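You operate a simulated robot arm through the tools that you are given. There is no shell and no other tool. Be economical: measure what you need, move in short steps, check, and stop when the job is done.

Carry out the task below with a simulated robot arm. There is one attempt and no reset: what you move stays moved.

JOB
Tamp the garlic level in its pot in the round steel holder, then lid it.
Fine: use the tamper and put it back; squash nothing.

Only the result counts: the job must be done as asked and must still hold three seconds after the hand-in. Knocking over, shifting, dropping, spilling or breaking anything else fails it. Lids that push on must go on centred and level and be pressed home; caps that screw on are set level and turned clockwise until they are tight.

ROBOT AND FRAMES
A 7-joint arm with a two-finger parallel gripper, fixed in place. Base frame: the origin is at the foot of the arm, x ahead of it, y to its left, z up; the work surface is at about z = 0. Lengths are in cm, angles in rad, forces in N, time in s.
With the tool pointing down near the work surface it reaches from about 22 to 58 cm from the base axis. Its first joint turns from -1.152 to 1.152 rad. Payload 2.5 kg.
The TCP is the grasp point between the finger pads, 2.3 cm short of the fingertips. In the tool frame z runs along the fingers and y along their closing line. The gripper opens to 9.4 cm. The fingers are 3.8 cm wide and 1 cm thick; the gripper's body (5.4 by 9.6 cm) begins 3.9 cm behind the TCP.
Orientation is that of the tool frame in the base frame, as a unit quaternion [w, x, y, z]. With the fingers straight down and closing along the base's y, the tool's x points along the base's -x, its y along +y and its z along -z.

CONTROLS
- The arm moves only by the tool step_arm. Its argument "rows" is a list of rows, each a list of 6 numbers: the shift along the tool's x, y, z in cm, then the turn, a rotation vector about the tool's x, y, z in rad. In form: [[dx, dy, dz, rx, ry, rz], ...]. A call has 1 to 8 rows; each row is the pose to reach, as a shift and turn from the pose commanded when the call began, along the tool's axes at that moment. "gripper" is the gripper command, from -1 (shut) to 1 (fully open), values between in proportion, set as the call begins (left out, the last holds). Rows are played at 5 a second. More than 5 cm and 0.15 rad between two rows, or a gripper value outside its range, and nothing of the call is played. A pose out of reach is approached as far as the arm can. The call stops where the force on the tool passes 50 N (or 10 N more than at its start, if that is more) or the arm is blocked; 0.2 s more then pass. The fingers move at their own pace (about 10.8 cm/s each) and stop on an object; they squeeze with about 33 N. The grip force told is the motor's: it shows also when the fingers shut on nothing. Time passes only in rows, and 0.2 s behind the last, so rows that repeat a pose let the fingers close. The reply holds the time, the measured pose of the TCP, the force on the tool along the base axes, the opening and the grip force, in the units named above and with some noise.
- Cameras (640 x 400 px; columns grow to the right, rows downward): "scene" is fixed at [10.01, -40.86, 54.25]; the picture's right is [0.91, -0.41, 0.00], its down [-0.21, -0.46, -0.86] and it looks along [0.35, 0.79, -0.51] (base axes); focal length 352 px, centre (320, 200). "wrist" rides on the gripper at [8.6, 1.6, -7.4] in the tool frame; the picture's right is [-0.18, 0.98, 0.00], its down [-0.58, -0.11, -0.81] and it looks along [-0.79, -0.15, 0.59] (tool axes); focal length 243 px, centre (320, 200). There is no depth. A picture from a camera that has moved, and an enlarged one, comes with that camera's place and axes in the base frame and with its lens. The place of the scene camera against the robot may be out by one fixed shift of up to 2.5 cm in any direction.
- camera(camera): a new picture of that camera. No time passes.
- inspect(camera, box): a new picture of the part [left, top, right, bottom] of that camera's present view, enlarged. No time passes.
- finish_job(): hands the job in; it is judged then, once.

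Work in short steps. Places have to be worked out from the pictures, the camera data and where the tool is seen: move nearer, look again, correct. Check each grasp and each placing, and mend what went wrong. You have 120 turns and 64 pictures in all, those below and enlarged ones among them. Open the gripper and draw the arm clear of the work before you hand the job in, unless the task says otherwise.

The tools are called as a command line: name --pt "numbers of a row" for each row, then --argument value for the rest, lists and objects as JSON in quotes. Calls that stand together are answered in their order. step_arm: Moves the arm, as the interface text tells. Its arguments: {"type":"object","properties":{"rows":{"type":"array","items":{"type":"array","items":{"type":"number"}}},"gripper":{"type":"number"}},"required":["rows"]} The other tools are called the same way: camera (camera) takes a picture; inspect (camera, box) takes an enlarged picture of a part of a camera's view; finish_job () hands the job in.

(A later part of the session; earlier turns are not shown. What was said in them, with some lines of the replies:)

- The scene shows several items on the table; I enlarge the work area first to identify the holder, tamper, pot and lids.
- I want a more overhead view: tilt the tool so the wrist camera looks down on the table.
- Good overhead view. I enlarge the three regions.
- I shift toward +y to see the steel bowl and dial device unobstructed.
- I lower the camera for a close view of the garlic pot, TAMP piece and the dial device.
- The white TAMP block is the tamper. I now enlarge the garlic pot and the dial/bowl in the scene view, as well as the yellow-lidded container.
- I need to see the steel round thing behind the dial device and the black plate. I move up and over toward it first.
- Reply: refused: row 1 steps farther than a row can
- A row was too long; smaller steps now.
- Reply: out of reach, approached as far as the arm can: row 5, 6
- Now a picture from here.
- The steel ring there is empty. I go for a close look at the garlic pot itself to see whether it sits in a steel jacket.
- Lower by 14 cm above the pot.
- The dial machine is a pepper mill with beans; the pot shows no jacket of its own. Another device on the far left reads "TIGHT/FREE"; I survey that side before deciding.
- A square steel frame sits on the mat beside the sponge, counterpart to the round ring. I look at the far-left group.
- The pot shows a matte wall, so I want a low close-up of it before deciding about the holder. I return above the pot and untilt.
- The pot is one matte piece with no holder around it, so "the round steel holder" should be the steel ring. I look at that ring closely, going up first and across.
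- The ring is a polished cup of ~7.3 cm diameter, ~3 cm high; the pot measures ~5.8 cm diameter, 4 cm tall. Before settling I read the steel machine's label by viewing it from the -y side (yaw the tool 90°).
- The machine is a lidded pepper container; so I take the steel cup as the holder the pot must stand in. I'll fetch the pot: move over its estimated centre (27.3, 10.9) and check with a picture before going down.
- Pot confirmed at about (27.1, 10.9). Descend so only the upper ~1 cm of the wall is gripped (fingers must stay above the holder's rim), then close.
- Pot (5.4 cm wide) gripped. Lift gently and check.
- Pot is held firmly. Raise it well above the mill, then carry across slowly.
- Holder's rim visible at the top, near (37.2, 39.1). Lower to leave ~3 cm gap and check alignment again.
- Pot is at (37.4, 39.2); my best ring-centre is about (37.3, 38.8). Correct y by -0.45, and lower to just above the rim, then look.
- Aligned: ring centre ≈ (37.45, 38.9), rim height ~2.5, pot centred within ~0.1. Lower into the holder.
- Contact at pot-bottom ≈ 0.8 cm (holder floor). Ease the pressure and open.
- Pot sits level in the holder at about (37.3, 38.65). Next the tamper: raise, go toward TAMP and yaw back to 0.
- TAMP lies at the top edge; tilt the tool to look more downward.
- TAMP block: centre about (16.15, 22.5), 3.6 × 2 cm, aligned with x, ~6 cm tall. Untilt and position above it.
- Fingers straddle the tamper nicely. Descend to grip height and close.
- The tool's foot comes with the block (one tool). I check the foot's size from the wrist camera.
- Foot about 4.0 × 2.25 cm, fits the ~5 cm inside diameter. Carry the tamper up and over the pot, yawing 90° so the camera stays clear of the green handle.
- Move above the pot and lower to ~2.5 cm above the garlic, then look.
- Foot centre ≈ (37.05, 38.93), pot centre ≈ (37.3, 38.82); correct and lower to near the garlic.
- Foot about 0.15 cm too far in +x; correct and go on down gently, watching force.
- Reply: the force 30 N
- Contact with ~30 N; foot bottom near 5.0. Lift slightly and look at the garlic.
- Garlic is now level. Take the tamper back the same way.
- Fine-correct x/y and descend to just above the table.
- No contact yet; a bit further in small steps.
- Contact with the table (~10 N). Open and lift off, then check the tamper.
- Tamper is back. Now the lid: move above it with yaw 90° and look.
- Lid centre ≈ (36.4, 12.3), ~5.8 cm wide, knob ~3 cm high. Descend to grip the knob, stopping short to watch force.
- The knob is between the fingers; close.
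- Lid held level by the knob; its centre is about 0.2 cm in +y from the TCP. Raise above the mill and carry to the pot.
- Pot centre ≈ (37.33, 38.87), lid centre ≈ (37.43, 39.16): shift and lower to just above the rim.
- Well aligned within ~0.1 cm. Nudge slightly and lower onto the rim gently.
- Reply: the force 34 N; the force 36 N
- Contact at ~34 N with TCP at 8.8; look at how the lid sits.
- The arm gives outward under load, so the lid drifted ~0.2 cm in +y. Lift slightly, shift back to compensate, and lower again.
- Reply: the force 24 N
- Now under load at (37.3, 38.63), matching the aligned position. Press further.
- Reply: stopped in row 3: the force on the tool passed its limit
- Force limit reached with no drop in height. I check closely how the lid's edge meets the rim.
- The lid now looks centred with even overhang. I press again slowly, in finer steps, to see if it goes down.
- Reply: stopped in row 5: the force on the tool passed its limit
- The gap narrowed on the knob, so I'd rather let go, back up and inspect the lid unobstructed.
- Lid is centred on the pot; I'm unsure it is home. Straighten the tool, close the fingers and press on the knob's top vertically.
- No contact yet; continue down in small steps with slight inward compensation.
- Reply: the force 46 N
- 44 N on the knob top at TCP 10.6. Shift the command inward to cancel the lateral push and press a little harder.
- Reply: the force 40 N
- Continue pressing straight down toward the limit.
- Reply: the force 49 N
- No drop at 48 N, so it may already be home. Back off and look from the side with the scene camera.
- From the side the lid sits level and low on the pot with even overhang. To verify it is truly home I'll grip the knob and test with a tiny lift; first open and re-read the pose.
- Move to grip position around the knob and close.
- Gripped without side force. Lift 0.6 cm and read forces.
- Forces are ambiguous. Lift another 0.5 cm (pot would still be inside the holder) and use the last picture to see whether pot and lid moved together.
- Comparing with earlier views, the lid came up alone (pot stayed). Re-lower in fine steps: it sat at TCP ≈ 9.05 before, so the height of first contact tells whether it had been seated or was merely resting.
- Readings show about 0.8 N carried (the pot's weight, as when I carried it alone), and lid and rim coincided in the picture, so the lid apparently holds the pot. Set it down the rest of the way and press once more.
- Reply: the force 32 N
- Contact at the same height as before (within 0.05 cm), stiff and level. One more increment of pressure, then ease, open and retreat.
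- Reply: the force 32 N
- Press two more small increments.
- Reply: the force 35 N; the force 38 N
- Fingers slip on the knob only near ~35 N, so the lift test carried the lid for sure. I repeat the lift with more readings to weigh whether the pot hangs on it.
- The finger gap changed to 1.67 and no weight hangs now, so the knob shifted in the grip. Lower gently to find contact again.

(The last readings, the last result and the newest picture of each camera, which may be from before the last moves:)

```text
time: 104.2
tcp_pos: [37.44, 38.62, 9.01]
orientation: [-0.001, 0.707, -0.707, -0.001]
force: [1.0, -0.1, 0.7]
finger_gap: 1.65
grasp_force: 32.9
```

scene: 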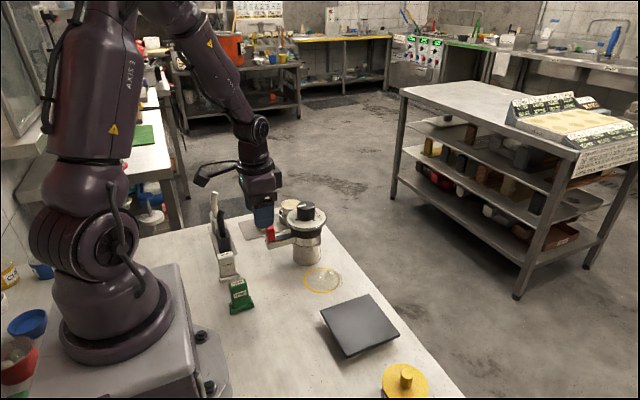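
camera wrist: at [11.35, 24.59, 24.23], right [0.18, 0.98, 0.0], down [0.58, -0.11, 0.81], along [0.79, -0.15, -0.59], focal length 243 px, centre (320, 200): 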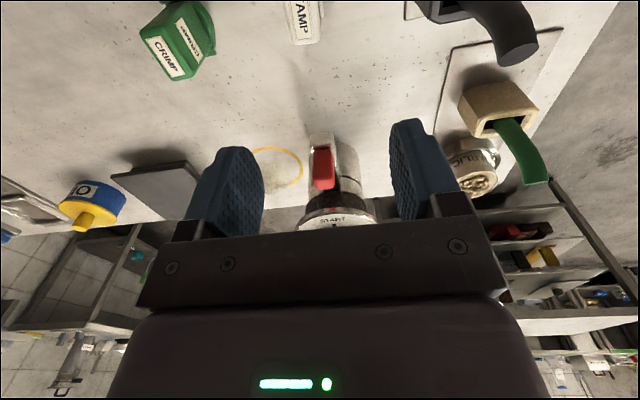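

No contact yet at 9.03; continue.

step_arm --pt "0 0 0.1 0 0 0" --pt "0 0 0.1 0 0 0"

step_arm --pt "0 0 0.1 0 0 0" --pt "0 0 0.1 0 0 0"

step_arm --pt "0 0 0.1 0 0 0" --pt "0 0 0.1 0 0 0"

```text
time: 104.8
tcp_pos: [37.4, 38.74, 9.03]
orientation: [0.001, -0.707, 0.707, 0.0]
force: [0.4, -0.7, 1.1]
finger_gap: 1.68
grasp_force: 32.9
```

```text
time: 105.5
tcp_pos: [37.48, 38.62, 8.98]
orientation: [0.002, -0.706, 0.708, 0.001]
force: [-0.2, -0.3, 8.7]
finger_gap: 1.67
grasp_force: 32.9
```

```text
time: 106.0
tcp_pos: [37.48, 38.63, 9.02]
orientation: [0.002, -0.707, 0.707, 0.0]
force: [-6.1, -3.2, 26.3]
finger_gap: 1.69
grasp_force: 33.0
```

Contact found at 8.88 (fingers had slid ~0.2 cm down the knob). Ease off, open, rise and check the knob-top height with closed fingers, compared with 10.6 earlier.

step_arm --pt "0 0 -0.12 0 0 0" --pt "0 0 -0.12 0 0 0"

step_arm --pt "0 0 0 0 0 0" --pt "0 0 0 0 0 0" --pt "0 0 0 0 0 0" --gripper -0.3

step_arm --pt "0 0 -1.5 0 0 0" --pt "0 0 -3 0 0 0" --pt "0 0 -3 0 0 0"

step_arm --pt "0 0 0 0 0 0" --pt "0 0 0 0 0 0" --pt "0 0 0 0 0 0" --gripper -1

step_arm --pt "0 0 0.5 0 0 0" --pt "0 0 0.9 0 0 0" --pt "0 0 0.9 0 0 0"

```text
time: 106.7
tcp_pos: [37.59, 38.59, 9.0]
orientation: [-0.003, 0.707, -0.707, -0.001]
force: [0.1, 4.7, 18.0]
finger_gap: 1.69
grasp_force: 33.2
```

```text
time: 107.5
tcp_pos: [37.42, 38.47, 9.0]
orientation: [0.0, -0.707, 0.707, 0.0]
force: [-0.2, 0.7, -0.5]
finger_gap: 3.31
grasp_force: 0.0
```

```text
time: 108.2
tcp_pos: [37.5, 38.59, 11.96]
orientation: [0.0, 0.707, -0.707, 0.0]
force: [0.1, -0.3, -0.5]
finger_gap: 3.29
grasp_force: 0.0
```

```text
time: 109.0
tcp_pos: [37.64, 38.53, 11.98]
orientation: [0.0, -0.707, 0.707, 0.001]
force: [0.3, -0.2, 0.1]
finger_gap: 0.0
grasp_force: 33.0
```

```text
time: 109.8
tcp_pos: [37.46, 38.59, 10.91]
orientation: [-0.001, 0.707, -0.707, 0.0]
force: [-0.8, 0.8, -0.6]
finger_gap: 0.0
grasp_force: 33.0
```

Lower in 0.1 cm steps to find the knob top.

step_arm --pt "0 0 0.1 0 0 0" --pt "0 0 0.2 0 0 0" --pt "0 0 0.2 0 0 0"

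step_arm --pt "0 0 0.1 0 0 0" --pt "0 0 0.1 0 0 0"

step_arm --pt "0 0 0.1 0 0 0" --pt "0 0 0.1 0 0 0"

step_arm --pt "0 0 0.1 0 0 0" --pt "0 0 0.1 0 0 0"

step_arm --pt "0 0 0.1 0 0 0" --pt "0 0 0.1 0 0 0"

```text
time: 110.7
tcp_pos: [37.49, 38.52, 10.87]
orientation: [-0.001, 0.707, -0.707, 0.0]
force: [0.0, 0.0, 0.2]
finger_gap: 0.02
grasp_force: 33.2
```

```text
time: 111.2
tcp_pos: [37.5, 38.63, 10.76]
orientation: [0.001, -0.707, 0.707, 0.0]
force: [-0.2, -0.3, 0.0]
finger_gap: 0.0
grasp_force: 33.6
```

```text
time: 111.8
tcp_pos: [37.45, 38.52, 10.57]
orientation: [-0.001, 0.707, -0.707, -0.001]
force: [1.1, -1.4, 0.4]
finger_gap: 0.02
grasp_force: 32.9
```

```text
time: 112.5
tcp_pos: [37.47, 38.66, 10.56]
orientation: [0.001, -0.707, 0.708, 0.0]
force: [-0.9, -2.5, 6.1]
finger_gap: 0.0
grasp_force: 33.1
```

```text
time: 113.0
tcp_pos: [37.5, 38.59, 10.52]
orientation: [-0.002, 0.707, -0.707, 0.0]
force: [-3.7, -3.8, 19.7]
finger_gap: 0.0
grasp_force: 33.2
```

Same knob height (≈10.55), so the lid sits as before. Now press it firmly down once more, up to just under 50 N, with lateral compensation.

step_arm --pt "0.03 0.02 0.1 0 0 0" --pt "0.06 0.04 0.1 0 0 0"

step_arm --pt "0.03 0.02 0.1 0 0 0" --pt "0.05 0.03 0.1 0 0 0"

step_arm --pt "0.03 0.02 0.08 0 0 0" --pt "0.05 0.03 0.08 0 0 0"

step_arm --pt "0.02 0.01 0.08 0 0 0" --pt "0.03 0.02 0.08 0 0 0"

```text
time: 113.7
tcp_pos: [37.43, 38.58, 10.55]
orientation: [-0.004, 0.707, -0.707, -0.001]
force: [0.2, -0.3, 26.7]
finger_gap: 0.0
grasp_force: 33.3
```

```text
time: 114.2
tcp_pos: [37.55, 38.66, 10.49]
orientation: [0.005, -0.707, 0.707, 0.0]
force: [0.4, 1.1, 30.5]
finger_gap: 0.05
grasp_force: 33.3
```

```text
time: 114.8
tcp_pos: [37.57, 38.53, 10.48]
orientation: [0.006, -0.707, 0.707, 0.001]
force: [-3.3, 1.4, 38.2]
finger_gap: 0.03
grasp_force: 33.0
```

```text
time: 115.5
tcp_pos: [37.5, 38.53, 10.55]
orientation: [-0.007, 0.708, -0.707, -0.001]
force: [-5.7, 3.1, 41.3]
finger_gap: 0.0
grasp_force: 32.5
```

Rigid seat with no further travel at ~42 N. One final bit of pressure, then withdraw clear and open.

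step_arm --pt "0.02 0 0.08 0 0 0" --pt "0.02 0 0.14 0 0 0" --pt "0.02 0 0.14 0 0 0"

step_arm --pt "0 0 -1 0 0 0" --pt "0 0 -5 0 0 0" --pt "0 0 -9 0 0 0" --pt "0 0 -13 0 0 0" --pt "4 0 -14 0 0 0" --pt "8 2 -14 0 0 0" --pt "8 2 -14 0 0 0"

step_arm --pt "4 2 0 0 0 0" --pt "8 4 0 0 0 0" --pt "8 4 0 0 0 0" --gripper 1

```text
time: 116.2
tcp_pos: [37.49, 38.51, 10.56]
orientation: [0.007, -0.707, 0.707, 0.0]
force: [-6.3, 2.6, 46.6]
finger_gap: 0.0
grasp_force: 33.1
```

```text
time: 117.8
tcp_pos: [35.38, 30.48, 23.85]
orientation: [-0.001, 0.708, -0.706, -0.001]
force: [0.3, 0.3, -0.5]
finger_gap: 0.0
grasp_force: 32.8
```

```text
time: 118.7
tcp_pos: [31.34, 22.37, 23.93]
orientation: [0.0, 0.707, -0.707, -0.001]
force: [-0.8, 0.0, 0.0]
finger_gap: 9.38
grasp_force: 0.0
```

The arm is clear and the gripper is open, so I hand the job in.

finish_job

```text
The job is handed in.
```

I tamped the garlic level in its pot in the round steel holder, returned the tamper to its spot, and put the clear lid on level and centred. I could not confirm the lid is fully pressed home.

- **Lid:** I pressed it with up to about 50 N and it did not move any lower. When I lifted the knob as a test, readings did not clearly show the pot coming up with it. I put it back at the same height and pressed again, but had no pictures left to check its final position.
- **Holder:** The pot started loose on the table. I took the empty steel cup beside the green handle to be the round steel holder and moved the pot into it before tamping. That was my reading of the job.
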